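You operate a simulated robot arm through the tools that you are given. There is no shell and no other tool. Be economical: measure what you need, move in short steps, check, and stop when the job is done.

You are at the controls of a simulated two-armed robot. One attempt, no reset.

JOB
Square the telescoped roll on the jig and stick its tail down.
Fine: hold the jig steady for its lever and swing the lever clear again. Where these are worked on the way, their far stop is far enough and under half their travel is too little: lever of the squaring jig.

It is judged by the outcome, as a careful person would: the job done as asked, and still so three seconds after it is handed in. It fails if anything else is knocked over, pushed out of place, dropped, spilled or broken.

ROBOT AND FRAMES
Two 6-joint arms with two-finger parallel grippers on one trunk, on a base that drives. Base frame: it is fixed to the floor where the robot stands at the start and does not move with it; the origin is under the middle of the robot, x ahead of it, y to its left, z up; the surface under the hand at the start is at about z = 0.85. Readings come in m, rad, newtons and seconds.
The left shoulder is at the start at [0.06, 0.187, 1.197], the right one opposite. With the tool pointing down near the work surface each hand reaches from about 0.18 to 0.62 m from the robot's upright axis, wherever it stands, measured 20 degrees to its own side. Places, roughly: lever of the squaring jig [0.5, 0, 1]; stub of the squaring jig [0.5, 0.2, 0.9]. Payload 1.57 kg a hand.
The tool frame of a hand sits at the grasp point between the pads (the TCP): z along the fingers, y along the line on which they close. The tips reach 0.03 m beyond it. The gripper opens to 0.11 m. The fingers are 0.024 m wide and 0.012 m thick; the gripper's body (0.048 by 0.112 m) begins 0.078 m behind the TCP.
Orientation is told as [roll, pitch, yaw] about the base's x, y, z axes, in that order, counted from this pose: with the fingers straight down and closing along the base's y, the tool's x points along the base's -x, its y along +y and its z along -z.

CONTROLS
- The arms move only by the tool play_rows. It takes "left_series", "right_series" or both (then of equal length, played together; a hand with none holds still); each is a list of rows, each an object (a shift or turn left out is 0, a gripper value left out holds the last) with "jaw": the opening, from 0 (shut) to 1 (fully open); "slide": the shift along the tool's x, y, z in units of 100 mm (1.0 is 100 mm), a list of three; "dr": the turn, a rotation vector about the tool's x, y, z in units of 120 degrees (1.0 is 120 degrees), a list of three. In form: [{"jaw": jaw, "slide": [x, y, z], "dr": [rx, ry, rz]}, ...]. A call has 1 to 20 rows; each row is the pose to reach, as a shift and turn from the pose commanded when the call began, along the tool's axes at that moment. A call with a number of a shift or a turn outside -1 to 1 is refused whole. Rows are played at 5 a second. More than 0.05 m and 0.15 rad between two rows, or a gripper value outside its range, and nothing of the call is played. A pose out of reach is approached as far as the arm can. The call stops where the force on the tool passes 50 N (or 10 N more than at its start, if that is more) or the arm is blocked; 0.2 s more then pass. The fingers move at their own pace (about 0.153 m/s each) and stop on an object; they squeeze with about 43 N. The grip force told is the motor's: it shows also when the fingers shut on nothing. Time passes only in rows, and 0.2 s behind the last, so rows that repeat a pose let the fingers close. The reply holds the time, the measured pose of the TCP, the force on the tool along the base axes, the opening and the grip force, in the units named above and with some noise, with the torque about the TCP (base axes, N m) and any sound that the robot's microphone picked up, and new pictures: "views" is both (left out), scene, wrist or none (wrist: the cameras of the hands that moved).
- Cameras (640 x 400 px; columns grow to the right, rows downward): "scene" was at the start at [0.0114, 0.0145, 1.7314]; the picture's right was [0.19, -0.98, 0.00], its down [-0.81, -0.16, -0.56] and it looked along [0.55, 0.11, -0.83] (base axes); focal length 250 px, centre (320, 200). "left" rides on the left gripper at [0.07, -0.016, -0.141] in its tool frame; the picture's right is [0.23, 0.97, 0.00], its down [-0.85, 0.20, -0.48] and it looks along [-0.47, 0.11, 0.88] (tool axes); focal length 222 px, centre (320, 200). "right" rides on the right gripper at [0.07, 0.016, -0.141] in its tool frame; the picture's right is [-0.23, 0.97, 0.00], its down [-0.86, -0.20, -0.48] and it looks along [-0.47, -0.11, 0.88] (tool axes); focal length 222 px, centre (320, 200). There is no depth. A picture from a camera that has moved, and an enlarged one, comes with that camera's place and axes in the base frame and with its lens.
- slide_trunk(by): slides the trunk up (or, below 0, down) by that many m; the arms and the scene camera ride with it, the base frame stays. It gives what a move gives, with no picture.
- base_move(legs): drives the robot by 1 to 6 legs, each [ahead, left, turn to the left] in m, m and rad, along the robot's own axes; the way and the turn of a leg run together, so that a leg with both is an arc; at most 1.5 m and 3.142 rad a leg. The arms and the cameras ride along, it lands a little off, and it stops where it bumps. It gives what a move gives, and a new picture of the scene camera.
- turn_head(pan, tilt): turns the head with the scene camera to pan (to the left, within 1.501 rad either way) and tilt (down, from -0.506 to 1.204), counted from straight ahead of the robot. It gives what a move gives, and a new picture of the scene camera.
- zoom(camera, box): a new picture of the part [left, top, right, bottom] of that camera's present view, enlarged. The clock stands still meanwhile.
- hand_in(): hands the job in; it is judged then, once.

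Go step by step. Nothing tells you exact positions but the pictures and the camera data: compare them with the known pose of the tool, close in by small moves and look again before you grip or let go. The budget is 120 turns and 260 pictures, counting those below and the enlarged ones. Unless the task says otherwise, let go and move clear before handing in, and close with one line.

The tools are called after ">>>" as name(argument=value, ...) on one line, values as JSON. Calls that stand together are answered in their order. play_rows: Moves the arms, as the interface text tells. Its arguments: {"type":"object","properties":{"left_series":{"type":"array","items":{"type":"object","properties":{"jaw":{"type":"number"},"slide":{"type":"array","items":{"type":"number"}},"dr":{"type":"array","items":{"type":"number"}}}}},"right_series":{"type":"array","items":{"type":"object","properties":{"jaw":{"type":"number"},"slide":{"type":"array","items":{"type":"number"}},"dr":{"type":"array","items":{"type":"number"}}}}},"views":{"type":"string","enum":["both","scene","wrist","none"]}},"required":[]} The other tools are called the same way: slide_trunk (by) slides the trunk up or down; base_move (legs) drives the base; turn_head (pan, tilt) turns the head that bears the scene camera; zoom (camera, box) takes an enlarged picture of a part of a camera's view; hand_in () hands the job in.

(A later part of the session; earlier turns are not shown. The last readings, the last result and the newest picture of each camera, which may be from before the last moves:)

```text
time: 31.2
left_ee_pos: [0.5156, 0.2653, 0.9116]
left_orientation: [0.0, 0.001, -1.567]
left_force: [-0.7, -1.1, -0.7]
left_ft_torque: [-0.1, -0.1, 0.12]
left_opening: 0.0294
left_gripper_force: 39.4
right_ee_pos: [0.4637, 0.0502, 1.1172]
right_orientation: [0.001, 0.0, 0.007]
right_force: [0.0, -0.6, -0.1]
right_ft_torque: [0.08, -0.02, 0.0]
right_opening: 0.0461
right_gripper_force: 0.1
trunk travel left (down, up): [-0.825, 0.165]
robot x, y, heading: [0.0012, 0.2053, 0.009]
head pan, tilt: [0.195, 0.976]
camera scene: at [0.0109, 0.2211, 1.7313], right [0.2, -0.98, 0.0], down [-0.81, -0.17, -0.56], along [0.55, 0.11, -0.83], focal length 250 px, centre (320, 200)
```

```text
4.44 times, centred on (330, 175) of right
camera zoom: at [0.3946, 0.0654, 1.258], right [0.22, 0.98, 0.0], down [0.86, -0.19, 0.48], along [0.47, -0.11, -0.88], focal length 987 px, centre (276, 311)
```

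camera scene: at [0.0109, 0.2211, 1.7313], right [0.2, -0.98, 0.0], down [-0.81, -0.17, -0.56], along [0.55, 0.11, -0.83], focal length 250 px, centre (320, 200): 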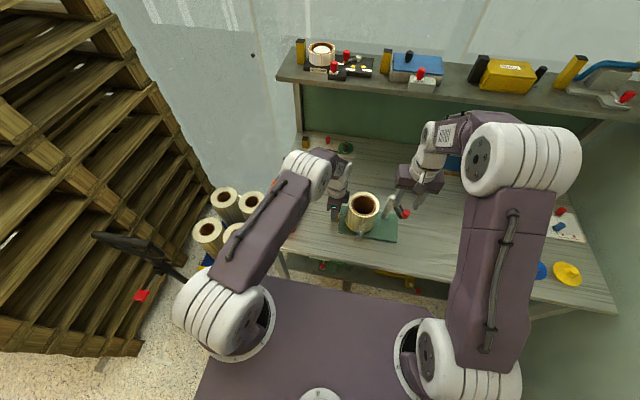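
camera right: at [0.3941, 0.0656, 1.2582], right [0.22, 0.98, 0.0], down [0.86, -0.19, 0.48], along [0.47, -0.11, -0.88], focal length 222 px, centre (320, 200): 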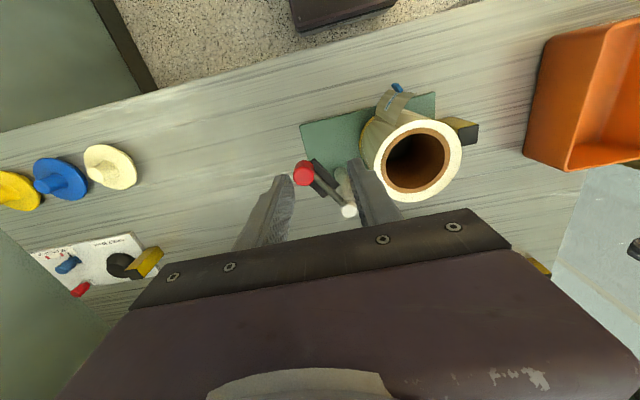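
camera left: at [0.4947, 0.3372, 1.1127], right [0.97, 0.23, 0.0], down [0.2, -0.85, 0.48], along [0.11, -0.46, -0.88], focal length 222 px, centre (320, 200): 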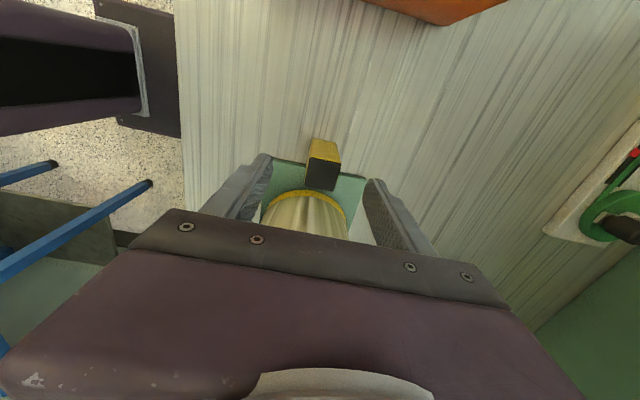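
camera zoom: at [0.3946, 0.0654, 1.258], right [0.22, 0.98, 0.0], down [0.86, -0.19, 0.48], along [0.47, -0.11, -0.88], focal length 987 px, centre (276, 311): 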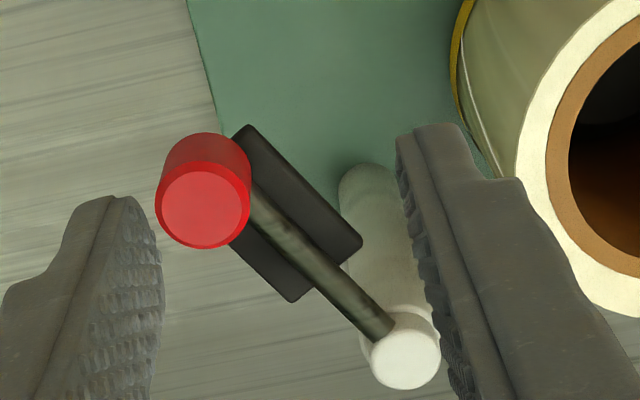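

The knob top is at (0.482, 0.026, 1.035), the post axis is near (0.537, 0.071) and the swing radius is about 0.071. The pad is a flat plate under the arm that will pass over the roll. I'll align the right hand above the knob, closing line tangential.

>>> play_rows(right_series=[{"slide": [-0.04, -0.05, 0], "dr": [0, 0, -0.06], "jaw": 0.5}, {"slide": [-0.08, -0.1, 0.0], "dr": [0, 0, -0.12]}, {"slide": [-0.12, -0.15, 0], "dr": [0, 0, -0.18]}, {"slide": [-0.16, -0.2, 0.0], "dr": [0, 0, -0.24]}, {"slide": [-0.18, -0.24, 0.1], "dr": [0, 0, -0.3]}, {"slide": [-0.18, -0.24, 0.25], "dr": [0, 0, -0.31]}, {"slide": [-0.18, -0.24, 0.25], "dr": [0, 0, -0.31]}], views="wrist")

>>> zoom(camera="right", box=[220, 90, 420, 220])

>>> zoom(camera="scene", box=[370, 175, 450, 230])

```text
time: 32.8
left_ee_pos: [0.5169, 0.2654, 0.9122]
left_orientation: [0.0, 0.003, -1.566]
left_force: [-1.0, -1.0, -1.3]
left_ft_torque: [0.02, 0.02, -0.02]
left_opening: 0.0295
left_gripper_force: 39.3
right_ee_pos: [0.4819, 0.0243, 1.0931]
right_orientation: [0.0, -0.001, 0.657]
right_force: [-0.6, 0.8, -0.6]
right_ft_torque: [-0.03, -0.02, 0.0]
right_opening: 0.0552
right_gripper_force: 0.1
trunk travel left (down, up): [-0.825, 0.165]
robot x, y, heading: [0.0003, 0.2087, 0.003]
head pan, tilt: [0.195, 0.976]
camera right: at [0.4176, -0.0045, 1.2324], right [-0.41, 0.91, 0.0], down [0.8, 0.36, 0.48], along [0.43, 0.2, -0.88], focal length 222 px, centre (320, 200)
```

right: 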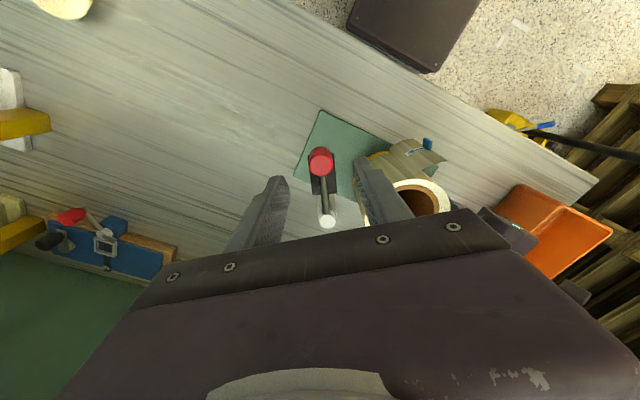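

```text
3.08 times, centred on (320, 155) of right
camera zoom: at [0.4176, -0.0045, 1.2324], right [-0.41, 0.91, 0.0], down [0.8, 0.36, 0.48], along [0.43, 0.2, -0.88], focal length 684 px, centre (320, 338)
```

zoom: 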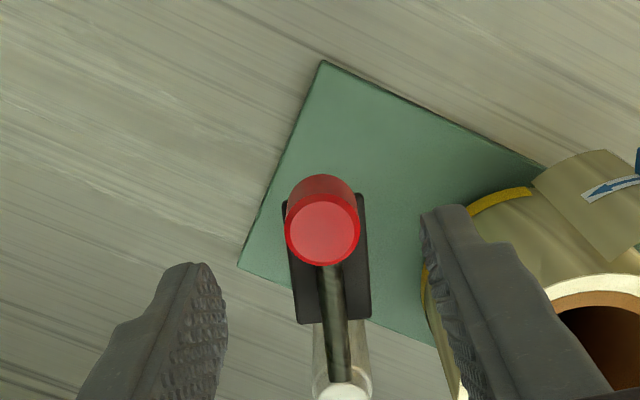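

```text
7.27 times, centred on (410, 202) of scene
camera zoom: at [0.0112, 0.2211, 1.7313], right [0.2, -0.98, 0.0], down [-0.81, -0.17, -0.56], along [0.55, 0.11, -0.83], focal length 1817 px, centre (-334, 182)
```

zoom: 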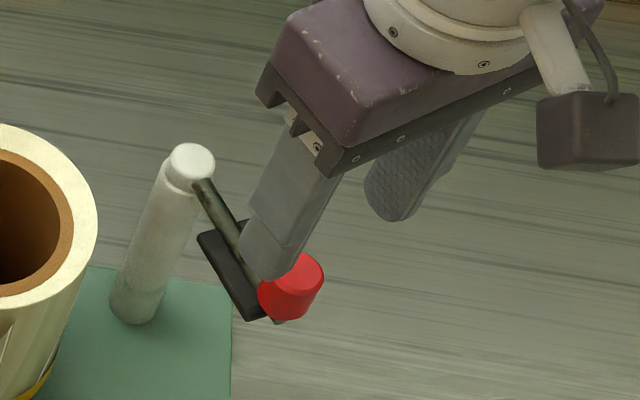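

The knob is centred between the fingers. I'll descend around it and close to a loose cage of about 27 mm.

>>> play_rows(right_series=[{"slide": [0, 0.02, 0.25]}, {"slide": [0, 0.02, 0.5]}, {"slide": [0, 0.02, 0.55]}, {"slide": [0, 0.02, 0.55], "jaw": 0.35}, {"slide": [0, 0.02, 0.55], "jaw": 0.25}, {"slide": [0, 0.02, 0.55], "jaw": 0.25}], views="wrist")

>>> zoom(camera="right", box=[220, 90, 420, 220])

>>> zoom(camera="scene", box=[370, 175, 450, 230])

```text
time: 34.2
left_ee_pos: [0.5159, 0.2659, 0.9113]
left_orientation: [0.0, 0.003, -1.566]
left_force: [-0.7, 1.1, 1.0]
left_ft_torque: [0.0, -0.05, -0.08]
left_opening: 0.0298
left_gripper_force: 39.6
right_ee_pos: [0.4788, 0.0263, 1.0368]
right_orientation: [0.0, 0.001, 0.656]
right_force: [0.6, -1.3, -1.0]
right_ft_torque: [-0.03, -0.01, 0.03]
right_opening: 0.029
right_gripper_force: 1.3
trunk travel left (down, up): [-0.825, 0.165]
robot x, y, heading: [-0.0023, 0.2092, 0.006]
head pan, tilt: [0.195, 0.976]
camera right: at [0.4139, -0.0028, 1.1777], right [-0.41, 0.91, 0.0], down [0.8, 0.36, 0.48], along [0.44, 0.2, -0.88], focal length 222 px, centre (320, 200)
```

right: 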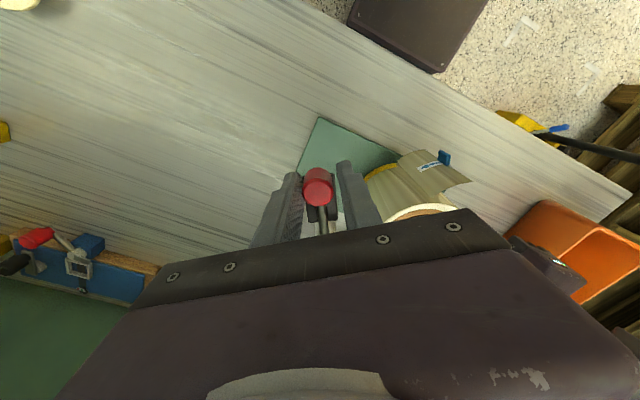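

```text
3.08 times, centred on (320, 155) of right
camera zoom: at [0.4139, -0.0028, 1.1777], right [-0.41, 0.91, 0.0], down [0.8, 0.36, 0.48], along [0.44, 0.2, -0.88], focal length 684 px, centre (320, 338)
```

zoom: 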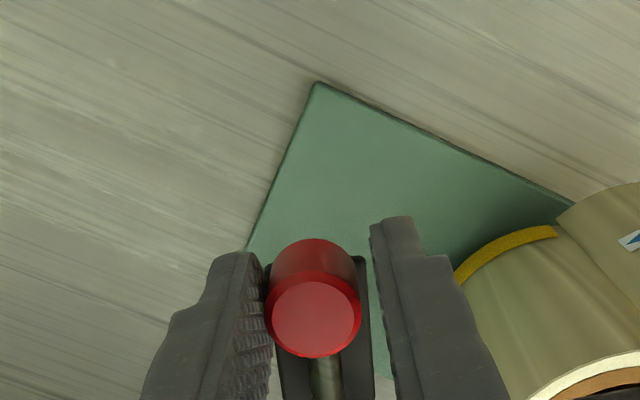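

```text
7.27 times, centred on (410, 202) of scene
camera zoom: at [0.0113, 0.2212, 1.7313], right [0.2, -0.98, 0.0], down [-0.81, -0.17, -0.56], along [0.55, 0.11, -0.83], focal length 1817 px, centre (-334, 182)
```

zoom: 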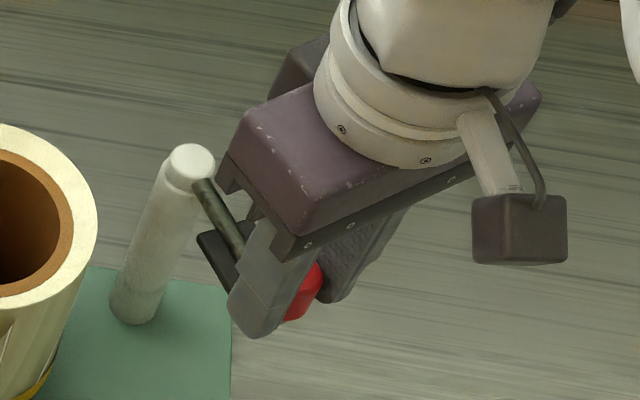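

The knob is caged. I'll swing it the first 40° along the arc, turning the hand with it.

>>> play_rows(right_series=[{"slide": [-0.007, 0.097, 0], "dr": [0, 0, 0.067]}, {"slide": [-0.027, 0.193, 0], "dr": [0, 0, 0.133]}, {"slide": [-0.06, 0.285, 0], "dr": [0, 0, 0.2]}, {"slide": [-0.106, 0.371, 0], "dr": [0, 0, 0.267]}, {"slide": [-0.164, 0.45, 0], "dr": [0, 0, 0.333]}], views="wrist")

>>> zoom(camera="scene", box=[340, 165, 450, 240])

>>> zoom(camera="right", box=[220, 90, 420, 220])

```text
time: 35.4
left_ee_pos: [0.5159, 0.2655, 0.9112]
left_orientation: [0.001, 0.0, -1.565]
left_force: [-0.9, 3.4, -1.0]
left_ft_torque: [0.06, 0.03, -0.31]
left_opening: 0.0298
left_gripper_force: 39.3
right_ee_pos: [0.4648, 0.0716, 1.037]
right_orientation: [-0.001, 0.001, -0.042]
right_force: [0.6, -3.6, -1.8]
right_ft_torque: [-0.04, -0.01, 0.01]
right_opening: 0.0312
right_gripper_force: 1.6
trunk travel left (down, up): [-0.825, 0.165]
robot x, y, heading: [-0.0017, 0.2104, 0.006]
head pan, tilt: [0.195, 0.976]
camera right: at [0.3959, 0.0922, 1.1775], right [0.27, 0.96, 0.0], down [0.85, -0.24, 0.48], along [0.46, -0.13, -0.88], focal length 222 px, centre (320, 200)
```

right: 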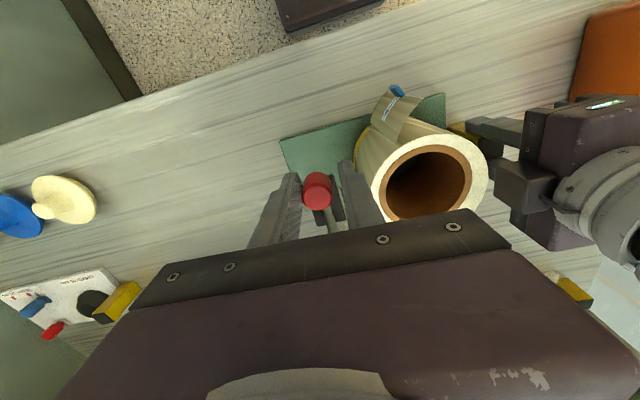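

```text
5.33 times, centred on (395, 202) of scene
camera zoom: at [0.0112, 0.2212, 1.7313], right [0.2, -0.98, 0.0], down [-0.81, -0.17, -0.56], along [0.55, 0.11, -0.83], focal length 1332 px, centre (-80, 187)
```

zoom: 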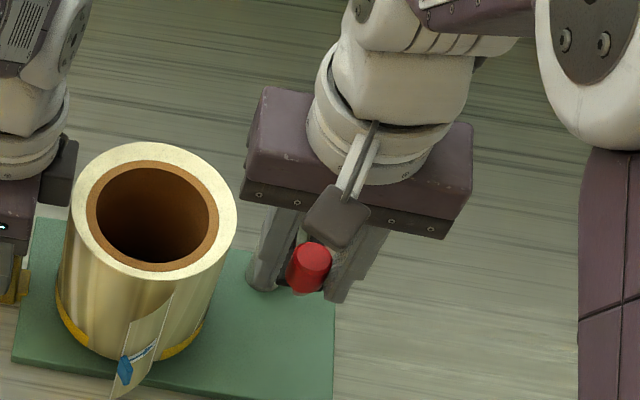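

```text
3.08 times, centred on (320, 155) of right
camera zoom: at [0.3959, 0.0922, 1.1775], right [0.27, 0.96, 0.0], down [0.85, -0.24, 0.48], along [0.46, -0.13, -0.88], focal length 684 px, centre (320, 338)
```

zoom: 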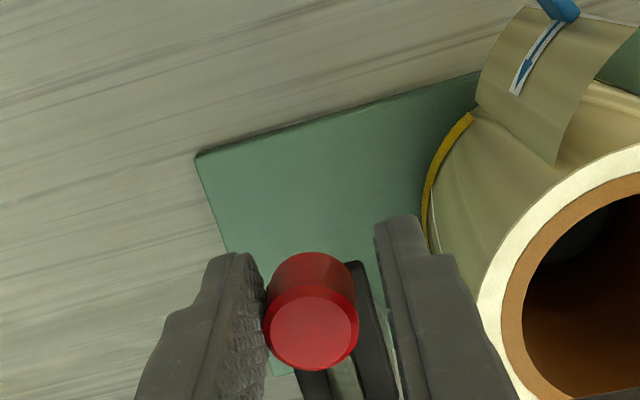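

The lever follows with only about 4 N. I'll continue another 40°, turning the hand less so it stays clear of the left one.

>>> play_rows(right_series=[{"slide": [-0.007, 0.097, 0], "dr": [0, 0, 0.033]}, {"slide": [-0.027, 0.193, 0], "dr": [0, 0, 0.067]}, {"slide": [-0.06, 0.285, 0], "dr": [0, 0, 0.1]}, {"slide": [-0.106, 0.371, 0], "dr": [0, 0, 0.133]}, {"slide": [-0.164, 0.45, 0], "dr": [0, 0, 0.167]}], views="wrist")

>>> zoom(camera="scene", box=[320, 165, 430, 240])

>>> zoom(camera="right", box=[220, 90, 420, 220])

```text
time: 36.6
left_ee_pos: [0.5162, 0.2655, 0.9109]
left_orientation: [0.001, 0.001, -1.566]
left_force: [2.5, 2.9, -0.7]
left_ft_torque: [0.14, 0.17, 0.31]
left_opening: 0.0296
left_gripper_force: 39.5
right_ee_pos: [0.4819, 0.1172, 1.0374]
right_orientation: [0.0, 0.001, -0.392]
right_force: [-2.8, -3.9, -0.9]
right_ft_torque: [-0.04, 0.07, -0.04]
right_opening: 0.0314
right_gripper_force: 1.3
trunk travel left (down, up): [-0.825, 0.165]
robot x, y, heading: [-0.0007, 0.2079, 0.004]
head pan, tilt: [0.195, 0.976]
camera right: at [0.4244, 0.1587, 1.1775], right [0.58, 0.81, 0.0], down [0.71, -0.51, 0.48], along [0.39, -0.28, -0.88], focal length 222 px, centre (320, 200)
```

right: 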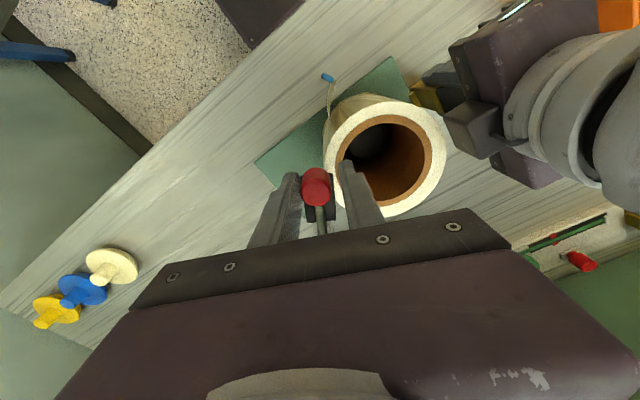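

```text
5.33 times, centred on (375, 202) of scene
camera zoom: at [0.0112, 0.2213, 1.7313], right [0.2, -0.98, 0.0], down [-0.81, -0.17, -0.56], along [0.55, 0.11, -0.83], focal length 1332 px, centre (27, 187)
```

zoom: 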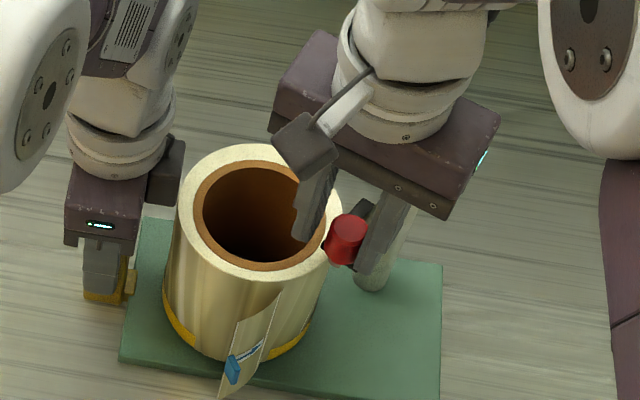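

```text
3.08 times, centred on (320, 155) of right
camera zoom: at [0.4244, 0.1587, 1.1775], right [0.58, 0.81, 0.0], down [0.71, -0.51, 0.48], along [0.39, -0.28, -0.88], focal length 684 px, centre (320, 338)
```

zoom: 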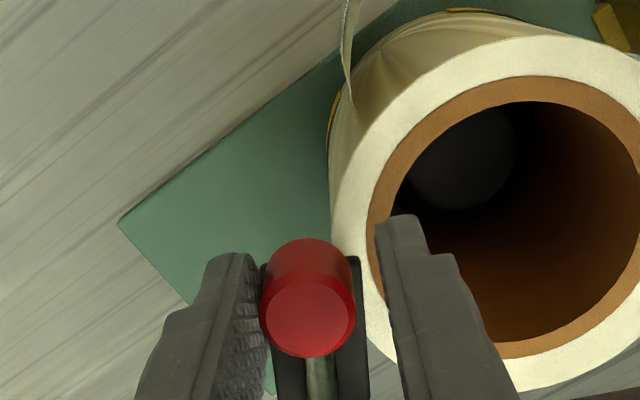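

The pad is starting over the roll rim, still with low force. I'll continue over the top toward the far stop.

>>> play_rows(right_series=[{"slide": [-0.042, 0.092, 0], "dr": [0, 0, 0.025]}, {"slide": [-0.096, 0.176, 0], "dr": [0, 0, 0.05]}, {"slide": [-0.161, 0.253, 0], "dr": [0, 0, 0.075]}, {"slide": [-0.237, 0.318, 0], "dr": [0, 0, 0.1]}], views="wrist")

>>> zoom(camera="scene", box=[320, 165, 430, 240])

>>> zoom(camera="right", box=[220, 90, 420, 220])

```text
time: 37.6
left_ee_pos: [0.5154, 0.2659, 0.9119]
left_orientation: [-0.001, 0.0, -1.565]
left_force: [3.3, 2.6, -0.5]
left_ft_torque: [-0.06, 0.16, 0.27]
left_opening: 0.0296
left_gripper_force: 39.1
right_ee_pos: [0.5177, 0.1368, 1.0361]
right_orientation: [-0.003, 0.0, -0.602]
right_force: [-3.5, -2.3, 0.4]
right_ft_torque: [-0.08, 0.06, 0.04]
right_opening: 0.0307
right_gripper_force: 2.4
trunk travel left (down, up): [-0.825, 0.165]
robot x, y, heading: [0.0023, 0.2062, 0.009]
head pan, tilt: [0.195, 0.976]
camera right: at [0.469, 0.1899, 1.1769], right [0.74, 0.67, 0.0], down [0.59, -0.65, 0.48], along [0.32, -0.35, -0.88], focal length 222 px, centre (320, 200)
```

right: 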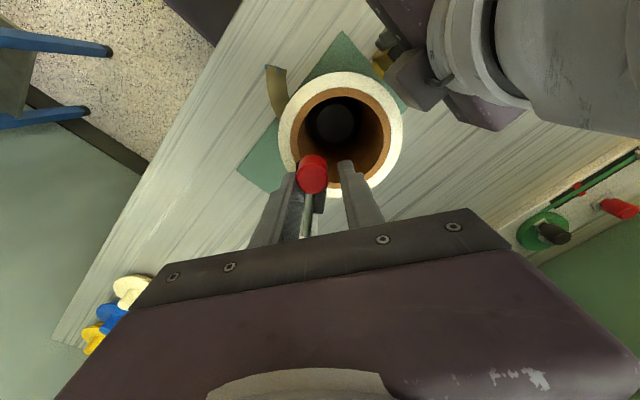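

```text
5.33 times, centred on (375, 202) of scene
camera zoom: at [0.0112, 0.2211, 1.7314], right [0.2, -0.98, 0.0], down [-0.81, -0.17, -0.56], along [0.55, 0.11, -0.83], focal length 1332 px, centre (27, 187)
```

zoom: 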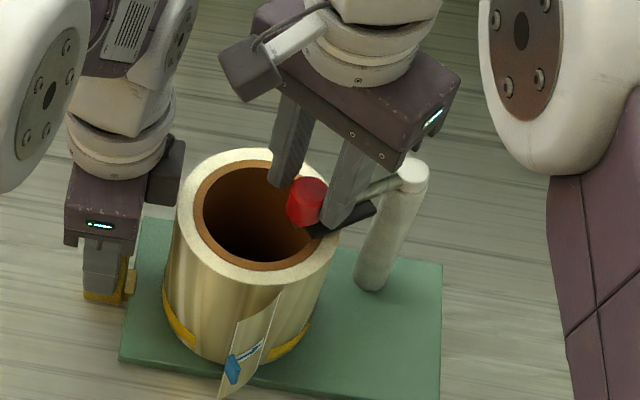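

```text
3.08 times, centred on (320, 155) of right
camera zoom: at [0.469, 0.1899, 1.1769], right [0.74, 0.67, 0.0], down [0.59, -0.65, 0.48], along [0.32, -0.35, -0.88], focal length 684 px, centre (320, 338)
```

zoom: 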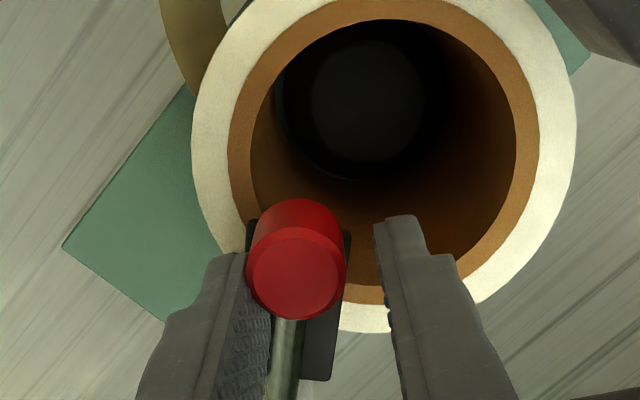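

The lever has swept about 112° and the pad lies over the roll. I'll nudge 10° more to feel for the far stop, keeping the camera away from the left wrist.

>>> play_rows(right_series=[{"slide": [-0.045, 0.044, 0], "dr": [0, 0, -0.017]}, {"slide": [-0.089, 0.088, 0], "dr": [0, 0, -0.035]}], views="wrist")

>>> zoom(camera="scene", box=[320, 165, 430, 240])

>>> zoom(camera="right", box=[220, 90, 420, 220])

```text
time: 38.2
left_ee_pos: [0.5159, 0.2648, 0.9113]
left_orientation: [0.0, 0.002, -1.565]
left_force: [1.8, 4.0, 0.2]
left_ft_torque: [-0.4, -0.11, 0.26]
left_opening: 0.0299
left_gripper_force: 38.8
right_ee_pos: [0.5311, 0.1403, 1.0361]
right_orientation: [0.0, 0.0, -0.527]
right_force: [-1.0, -3.6, -0.6]
right_ft_torque: [-0.07, 0.03, 0.04]
right_opening: 0.0306
right_gripper_force: 1.8
trunk travel left (down, up): [-0.825, 0.165]
robot x, y, heading: [0.0029, 0.204, 0.008]
head pan, tilt: [0.195, 0.976]
camera right: at [0.479, 0.1888, 1.1773], right [0.69, 0.73, 0.0], down [0.64, -0.6, 0.48], along [0.35, -0.33, -0.88], focal length 222 px, centre (320, 200)
```

right: 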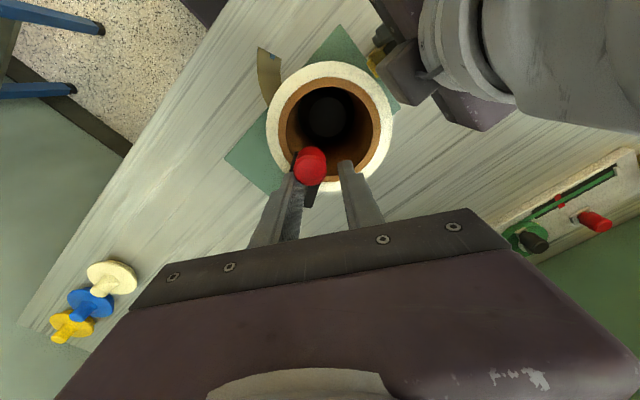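

```text
5.33 times, centred on (375, 202) of scene
camera zoom: at [0.0113, 0.221, 1.7314], right [0.2, -0.98, 0.0], down [-0.81, -0.17, -0.56], along [0.55, 0.11, -0.83], focal length 1332 px, centre (27, 187)
```

zoom: 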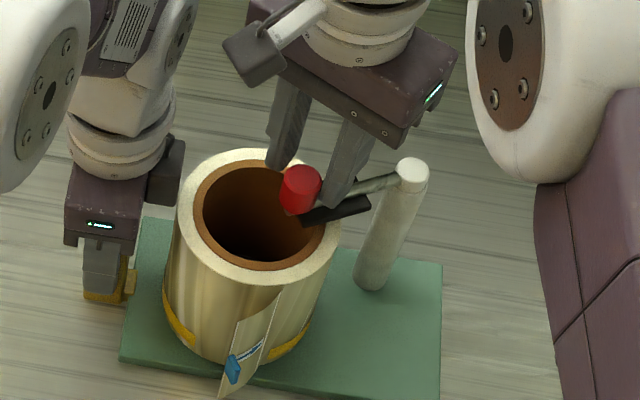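

```text
3.08 times, centred on (320, 155) of right
camera zoom: at [0.479, 0.1888, 1.1773], right [0.69, 0.73, 0.0], down [0.64, -0.6, 0.48], along [0.35, -0.33, -0.88], focal length 684 px, centre (320, 338)
```

zoom: 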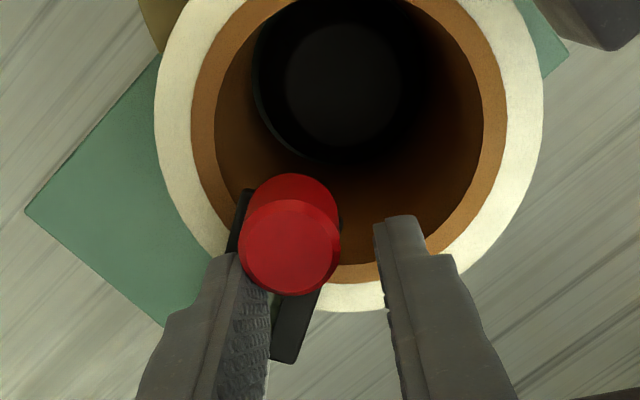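

There's still no stop. I'll grip the knob firmly and carry it another 20° along the arc.

>>> play_rows(right_series=[{"jaw": 0.0}, {"slide": [0, 0, 0]}, {"slide": [-0.055, 0.032, 0]}, {"slide": [-0.109, 0.063, 0]}, {"slide": [-0.168, 0.086, 0]}, {"slide": [-0.226, 0.106, 0]}], views="wrist")

>>> zoom(camera="scene", box=[320, 165, 430, 240])

```text
time: 39.6
left_ee_pos: [0.5153, 0.2638, 0.911]
left_orientation: [0.0, 0.002, -1.565]
left_force: [-0.5, -1.4, 0.2]
left_ft_torque: [0.75, -0.03, -0.02]
left_opening: 0.0301
left_gripper_force: 38.9
right_ee_pos: [0.5559, 0.1396, 1.0371]
right_orientation: [0.002, 0.0, -0.529]
right_force: [-0.2, -0.4, -0.2]
right_ft_torque: [0.01, -0.02, 0.03]
right_opening: 0.0
right_gripper_force: 21.9
trunk travel left (down, up): [-0.825, 0.165]
robot x, y, heading: [0.0019, 0.2051, 0.003]
head pan, tilt: [0.195, 0.976]
camera right: at [0.5028, 0.1884, 1.1779], right [0.69, 0.73, 0.0], down [0.64, -0.6, 0.48], along [0.35, -0.33, -0.88], focal length 222 px, centre (320, 200)
```

right: 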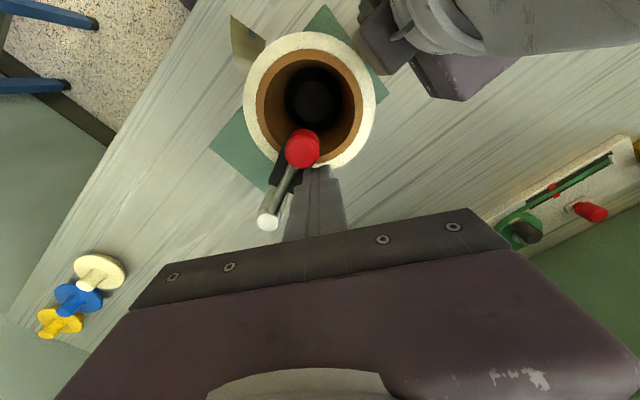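

```text
5.33 times, centred on (375, 202) of scene
camera zoom: at [0.0109, 0.2206, 1.7314], right [0.2, -0.98, 0.0], down [-0.81, -0.17, -0.56], along [0.55, 0.11, -0.83], focal length 1332 px, centre (27, 187)
```

zoom: 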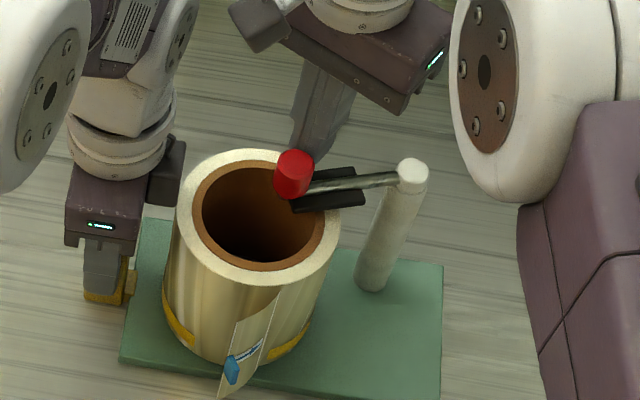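

The knob slipped out of the jaws but stayed over the roll. Re-triangulating puts the post at (0.556, 0.069), the radius at about 0.083 and the knob at about (0.526, 0.148, top 1.016), so I was gripping too high. I'll lift, go behind the knob and push it with closed fingertips to check for the stop.

>>> play_rows(right_series=[{"slide": [0, 0, -0.2]}, {"slide": [0, 0, -0.4]}, {"slide": [0.28, -0.19, -0.4]}, {"slide": [0.56, -0.39, -0.4]}, {"slide": [0.56, -0.39, -0.2]}, {"slide": [0.56, -0.39, 0.1]}, {"slide": [0.56, -0.39, 0.1]}], views="wrist")

>>> zoom(camera="scene", box=[320, 165, 430, 240])

>>> zoom(camera="right", box=[220, 90, 420, 220])

```text
time: 41.2
left_ee_pos: [0.5149, 0.265, 0.911]
left_orientation: [0.0, 0.001, -1.565]
left_force: [-0.9, 0.3, -0.4]
left_ft_torque: [0.9, 0.09, 0.02]
left_opening: 0.0299
left_gripper_force: 39.2
right_ee_pos: [0.4875, 0.134, 1.0249]
right_orientation: [0.0, 0.0, -0.527]
right_force: [0.0, 0.3, -0.5]
right_ft_torque: [0.03, 0.01, -0.02]
right_opening: 0.0
right_gripper_force: 21.2
trunk travel left (down, up): [-0.825, 0.165]
robot x, y, heading: [-0.003, 0.2061, 0.003]
head pan, tilt: [0.195, 0.976]
camera right: at [0.4352, 0.1822, 1.1658], right [0.69, 0.73, 0.0], down [0.64, -0.6, 0.48], along [0.35, -0.33, -0.88], focal length 222 px, centre (320, 200)
```

right: 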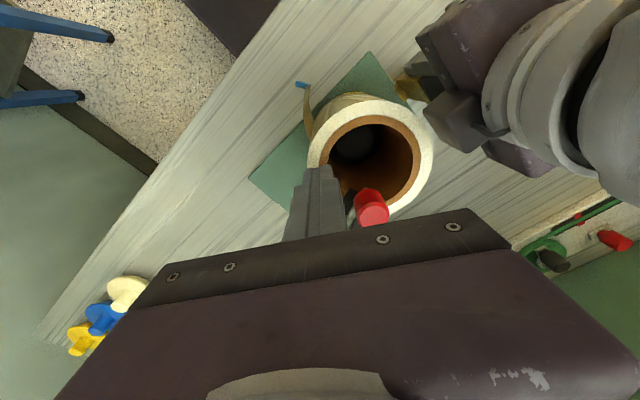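

```text
5.33 times, centred on (375, 202) of scene
camera zoom: at [0.0106, 0.2211, 1.7313], right [0.2, -0.98, 0.0], down [-0.81, -0.17, -0.56], along [0.55, 0.11, -0.83], focal length 1332 px, centre (27, 187)
```

zoom: 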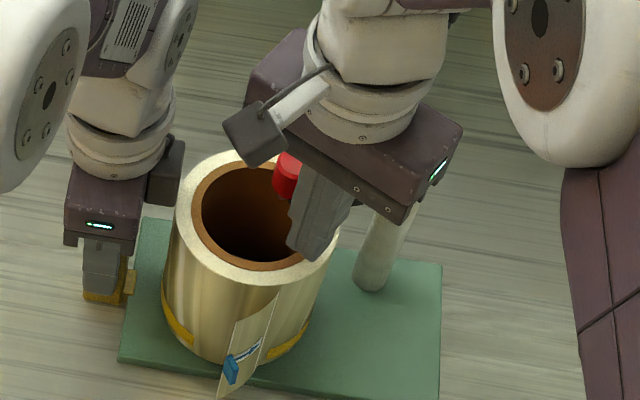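

```text
3.08 times, centred on (320, 155) of right
camera zoom: at [0.4352, 0.1822, 1.1658], right [0.69, 0.73, 0.0], down [0.64, -0.6, 0.48], along [0.35, -0.33, -0.88], focal length 684 px, centre (320, 338)
```

zoom: 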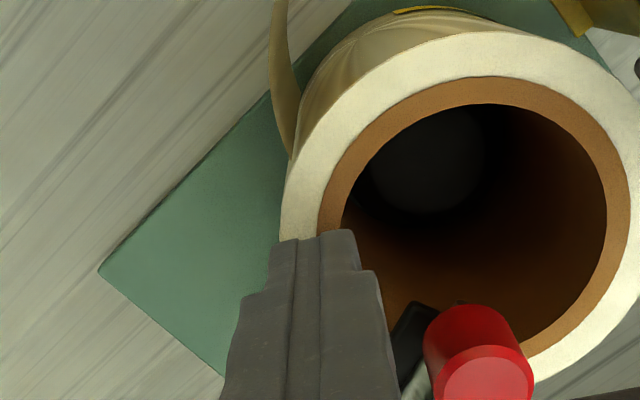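

The fingertips are behind the knob at the right height. I'll push about 10 mm past contact and read the force.

>>> play_rows(right_series=[{"slide": [-0.07, 0.08, 0]}, {"slide": [-0.14, 0.16, 0]}, {"slide": [-0.18, 0.2, 0]}, {"slide": [-0.207, 0.239, 0]}], views="wrist")

>>> zoom(camera="scene", box=[320, 165, 430, 240])

```text
time: 42.2
left_ee_pos: [0.5166, 0.265, 0.9125]
left_orientation: [0.002, 0.0, -1.563]
left_force: [11.2, 13.4, 1.8]
left_ft_torque: [-1.19, 0.83, 1.41]
left_opening: 0.0316
left_gripper_force: 40.1
right_ee_pos: [0.517, 0.1416, 1.0248]
right_orientation: [-0.006, 0.004, -0.53]
right_force: [-11.6, -13.9, -2.7]
right_ft_torque: [-0.21, 0.17, -0.21]
right_opening: 0.0
right_gripper_force: 21.3
trunk travel left (down, up): [-0.825, 0.165]
robot x, y, heading: [-0.0002, 0.2045, 0.003]
head pan, tilt: [0.195, 0.976]
camera right: at [0.4651, 0.191, 1.1659], right [0.69, 0.73, 0.0], down [0.64, -0.6, 0.48], along [0.34, -0.33, -0.88], focal length 222 px, centre (320, 200)
```

right: 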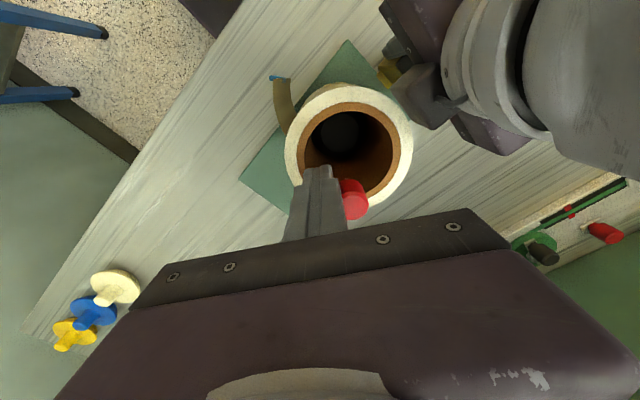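

```text
5.33 times, centred on (375, 202) of scene
camera zoom: at [0.0109, 0.2206, 1.7314], right [0.2, -0.98, 0.0], down [-0.81, -0.17, -0.56], along [0.55, 0.11, -0.83], focal length 1332 px, centre (27, 187)
```

zoom: 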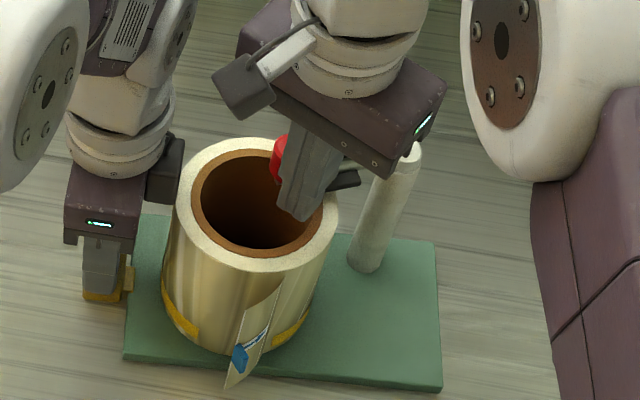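

The force rose to about 18 N and the jig began to turn in the left grip, so that is the far stop. I'll back off at once and check that the jig sits still.

>>> play_rows(right_series=[{"slide": [0.1, -0.12, 0]}, {"slide": [0.2, -0.24, 0]}, {"slide": [0.2, -0.24, -0.4]}, {"slide": [0.2, -0.24, -0.4], "jaw": 0.4}], views="wrist")

>>> zoom(camera="scene", box=[320, 165, 430, 240])

>>> zoom(camera="right", box=[280, 90, 480, 220])

```text
time: 43.2
left_ee_pos: [0.5157, 0.2655, 0.9112]
left_orientation: [-0.001, 0.002, -1.566]
left_force: [-1.4, -1.5, -0.3]
left_ft_torque: [-0.55, -0.03, -0.22]
left_opening: 0.0299
left_gripper_force: 39.6
right_ee_pos: [0.4858, 0.1322, 1.0691]
right_orientation: [0.0, -0.001, -0.529]
right_force: [0.2, 0.2, -0.5]
right_ft_torque: [0.02, 0.0, -0.01]
right_opening: 0.0439
right_gripper_force: 0.0
trunk travel left (down, up): [-0.825, 0.165]
robot x, y, heading: [0.0012, 0.2078, 0.003]
head pan, tilt: [0.195, 0.976]
camera right: at [0.4342, 0.1805, 1.2096], right [0.69, 0.73, 0.0], down [0.64, -0.6, 0.48], along [0.35, -0.33, -0.88], focal length 222 px, centre (320, 200)
```

right: 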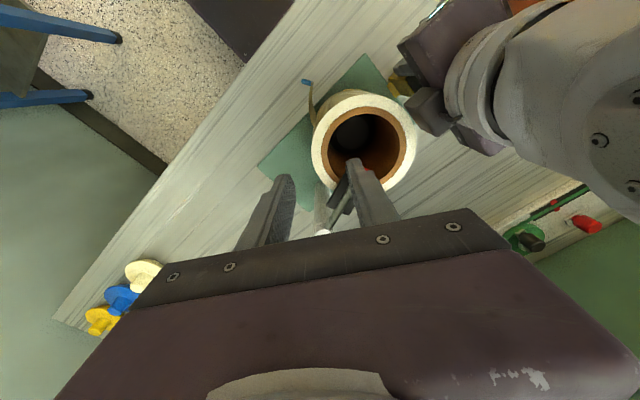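

```text
5.33 times, centred on (375, 202) of scene
camera zoom: at [0.0101, 0.2209, 1.7313], right [0.2, -0.98, 0.0], down [-0.81, -0.17, -0.56], along [0.55, 0.11, -0.83], focal length 1332 px, centre (27, 187)
```

zoom: 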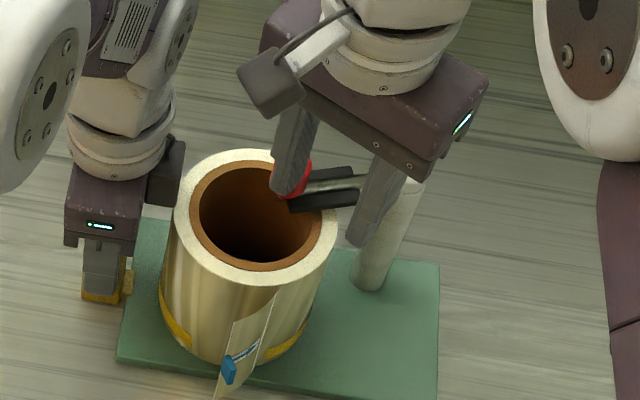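

```text
3.08 times, centred on (380, 155) of right
camera zoom: at [0.4342, 0.1805, 1.2096], right [0.69, 0.73, 0.0], down [0.64, -0.6, 0.48], along [0.35, -0.33, -0.88], focal length 684 px, centre (135, 338)
```

zoom: 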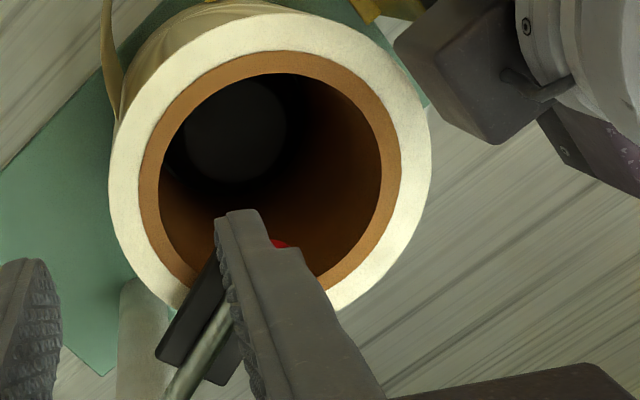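

The jig sits where it was and the lever is over the roll at about 106°. To swing it back I'll go around to the knob's far side with closed fingers, turning the hand away from the left wrist.

>>> play_rows(right_series=[{"slide": [0, 0, -0.1], "dr": [0, 0, -0.07], "jaw": 0}, {"slide": [0, 0, -0.2], "dr": [0, 0, -0.14]}, {"slide": [-0.1, 0.1, -0.2], "dr": [0, 0, -0.21]}, {"slide": [-0.2, 0.2, -0.2], "dr": [0, 0, -0.28]}, {"slide": [-0.3, 0.3, -0.2], "dr": [0, 0, -0.35]}, {"slide": [-0.4, 0.4, -0.2], "dr": [0, 0, -0.42]}, {"slide": [-0.5, 0.5, -0.2], "dr": [0, 0, -0.49]}, {"slide": [-0.55, 0.6, -0.2], "dr": [0, 0, -0.56]}, {"slide": [-0.56, 0.62, -0.2], "dr": [0, 0, -0.63]}, {"slide": [-0.56, 0.62, -0.1], "dr": [0, 0, -0.7]}, {"slide": [-0.56, 0.62, 0], "dr": [0, 0, -0.75]}, {"slide": [-0.56, 0.62, 0], "dr": [0, 0, -0.75]}], views="wrist")

>>> zoom(camera="scene", box=[320, 165, 430, 240])

>>> zoom(camera="right", box=[220, 90, 480, 250])

```text
time: 45.8
left_ee_pos: [0.5153, 0.2659, 0.9114]
left_orientation: [-0.002, 0.003, -1.565]
left_force: [-1.8, 0.5, 0.6]
left_ft_torque: [0.23, 0.08, 0.03]
left_opening: 0.0298
left_gripper_force: 39.5
right_ee_pos: [0.567, 0.1585, 1.065]
right_orientation: [0.001, -0.002, 1.044]
right_force: [1.4, 0.7, -1.1]
right_ft_torque: [-0.01, 0.0, 0.04]
right_opening: 0.0
right_gripper_force: 21.2
trunk travel left (down, up): [-0.825, 0.165]
robot x, y, heading: [-0.0003, 0.2062, 0.005]
head pan, tilt: [0.195, 0.976]
camera right: at [0.5183, 0.1056, 1.2067], right [-0.73, 0.69, 0.0], down [0.6, 0.64, 0.48], along [0.33, 0.35, -0.88], focal length 222 px, centre (320, 200)
```

right: 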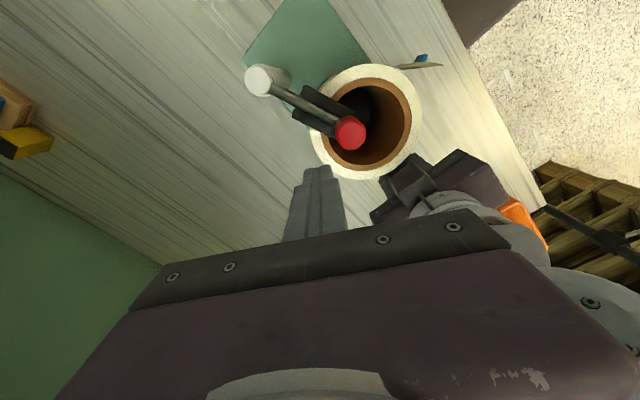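

```text
5.33 times, centred on (375, 202) of scene
camera zoom: at [0.0106, 0.2213, 1.7313], right [0.2, -0.98, 0.0], down [-0.81, -0.17, -0.56], along [0.55, 0.11, -0.83], focal length 1332 px, centre (27, 187)
```

zoom: 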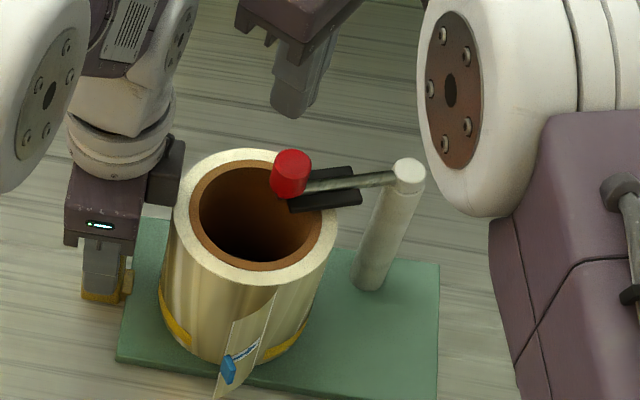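

```text
2.46 times, centred on (350, 170) of right
camera zoom: at [0.5183, 0.1056, 1.2067], right [-0.73, 0.69, 0.0], down [0.6, 0.64, 0.48], along [0.33, 0.35, -0.88], focal length 547 px, centre (246, 274)
```

zoom: 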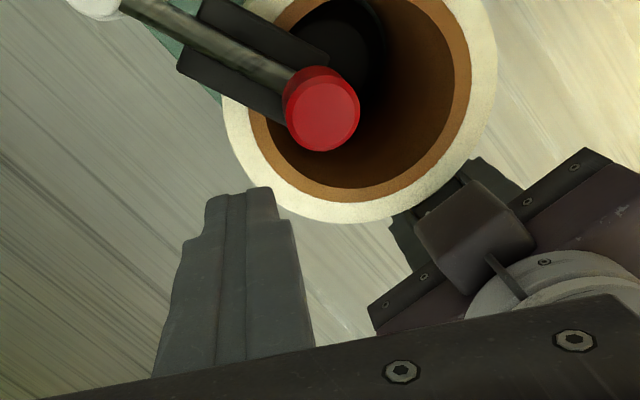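

Now the view is clear: the pad lies over the roll's rim. I'll lower beside the knob and push the lever back along its arc.

>>> play_rows(right_series=[{"slide": [0, 0, 0.2]}, {"slide": [0, 0, 0.4]}, {"slide": [0.082, 0.091, 0.4]}, {"slide": [0.168, 0.213, 0.4]}, {"slide": [0.273, 0.317, 0.4]}, {"slide": [0.394, 0.401, 0.4]}, {"slide": [0.529, 0.462, 0.4]}, {"slide": [0.672, 0.501, 0.4]}, {"slide": [0.82, 0.514, 0.4]}], views="wrist")

>>> zoom(camera="scene", box=[320, 165, 430, 240])

```text
time: 47.8
left_ee_pos: [0.5166, 0.2651, 0.9109]
left_orientation: [0.002, -0.001, -1.564]
left_force: [-1.0, -3.4, 0.8]
left_ft_torque: [0.59, 0.12, -0.34]
left_opening: 0.0299
left_gripper_force: 40.0
right_ee_pos: [0.4794, 0.1122, 1.0249]
right_orientation: [0.001, 0.0, 1.044]
right_force: [2.8, 2.2, 1.9]
right_ft_torque: [-0.01, -0.01, 0.01]
right_opening: 0.0002
right_gripper_force: 21.4
trunk travel left (down, up): [-0.825, 0.165]
robot x, y, heading: [0.0006, 0.2072, 0.007]
head pan, tilt: [0.195, 0.976]
camera right: at [0.4311, 0.0597, 1.1663], right [-0.73, 0.69, 0.0], down [0.6, 0.64, 0.48], along [0.33, 0.35, -0.88], focal length 222 px, centre (320, 200)
```

right: 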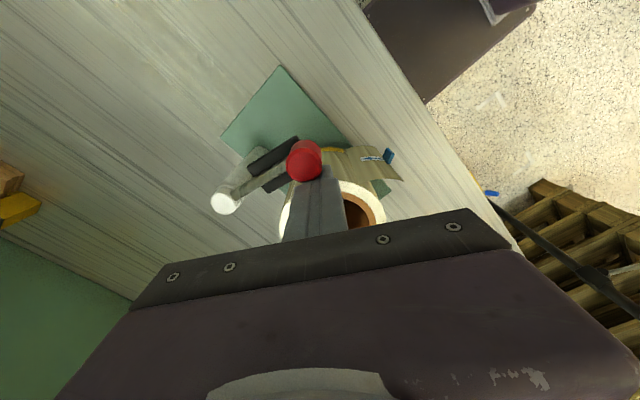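

```text
5.33 times, centred on (375, 202) of scene
camera zoom: at [0.0108, 0.2212, 1.7314], right [0.2, -0.98, 0.0], down [-0.81, -0.17, -0.56], along [0.55, 0.11, -0.83], focal length 1332 px, centre (27, 187)
```

zoom: 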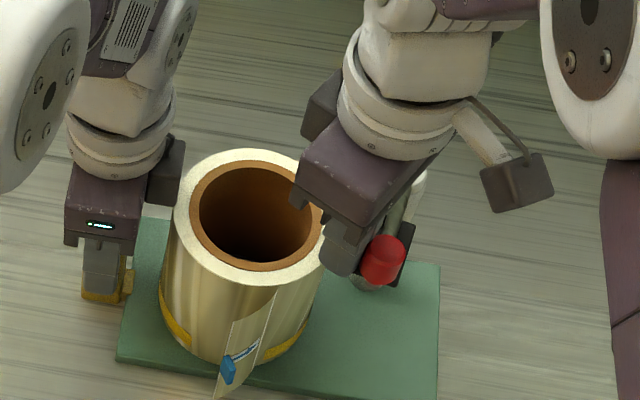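

The lever is swinging clear smoothly. I'll continue back to its starting position.

>>> play_rows(right_series=[{"slide": [0.127, -0.024, 0]}, {"slide": [0.269, -0.063, 0]}, {"slide": [0.403, -0.126, 0]}, {"slide": [0.525, -0.212, 0]}, {"slide": [0.609, -0.295, 0]}], views="wrist")

>>> zoom(camera="scene", box=[320, 165, 430, 240])

```text
time: 49.0
left_ee_pos: [0.5152, 0.2635, 0.9122]
left_orientation: [0.001, -0.004, -1.565]
left_force: [-9.6, -32.3, 11.0]
left_ft_torque: [0.23, 0.41, -0.92]
left_opening: 0.0304
left_gripper_force: 39.8
right_ee_pos: [0.4749, 0.0484, 1.025]
right_orientation: [0.0, -0.001, 1.043]
right_force: [6.4, 35.0, -5.0]
right_ft_torque: [0.53, -0.09, 0.22]
right_opening: 0.0003
right_gripper_force: 21.2
trunk travel left (down, up): [-0.825, 0.165]
robot x, y, heading: [-0.0013, 0.2063, 0.006]
head pan, tilt: [0.195, 0.976]
camera right: at [0.4254, -0.0039, 1.1666], right [-0.73, 0.69, 0.0], down [0.6, 0.64, 0.48], along [0.33, 0.35, -0.88], focal length 222 px, centre (320, 200)
```

right: 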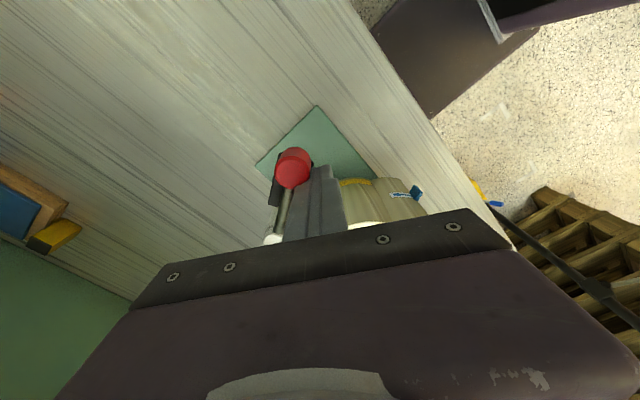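

```text
5.33 times, centred on (375, 202) of scene
camera zoom: at [0.0093, 0.223, 1.7314], right [0.2, -0.98, 0.0], down [-0.81, -0.17, -0.56], along [0.55, 0.11, -0.83], focal length 1332 px, centre (27, 187)
```

zoom: 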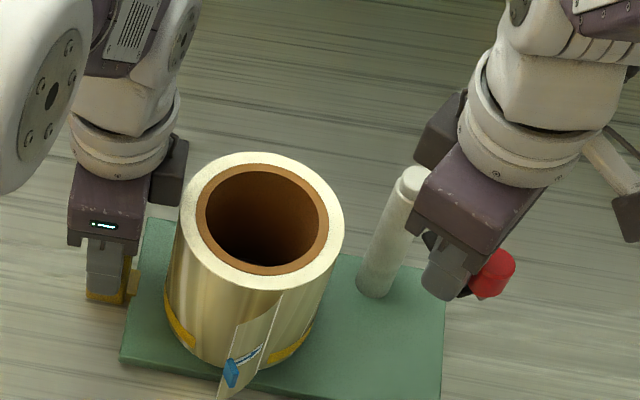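

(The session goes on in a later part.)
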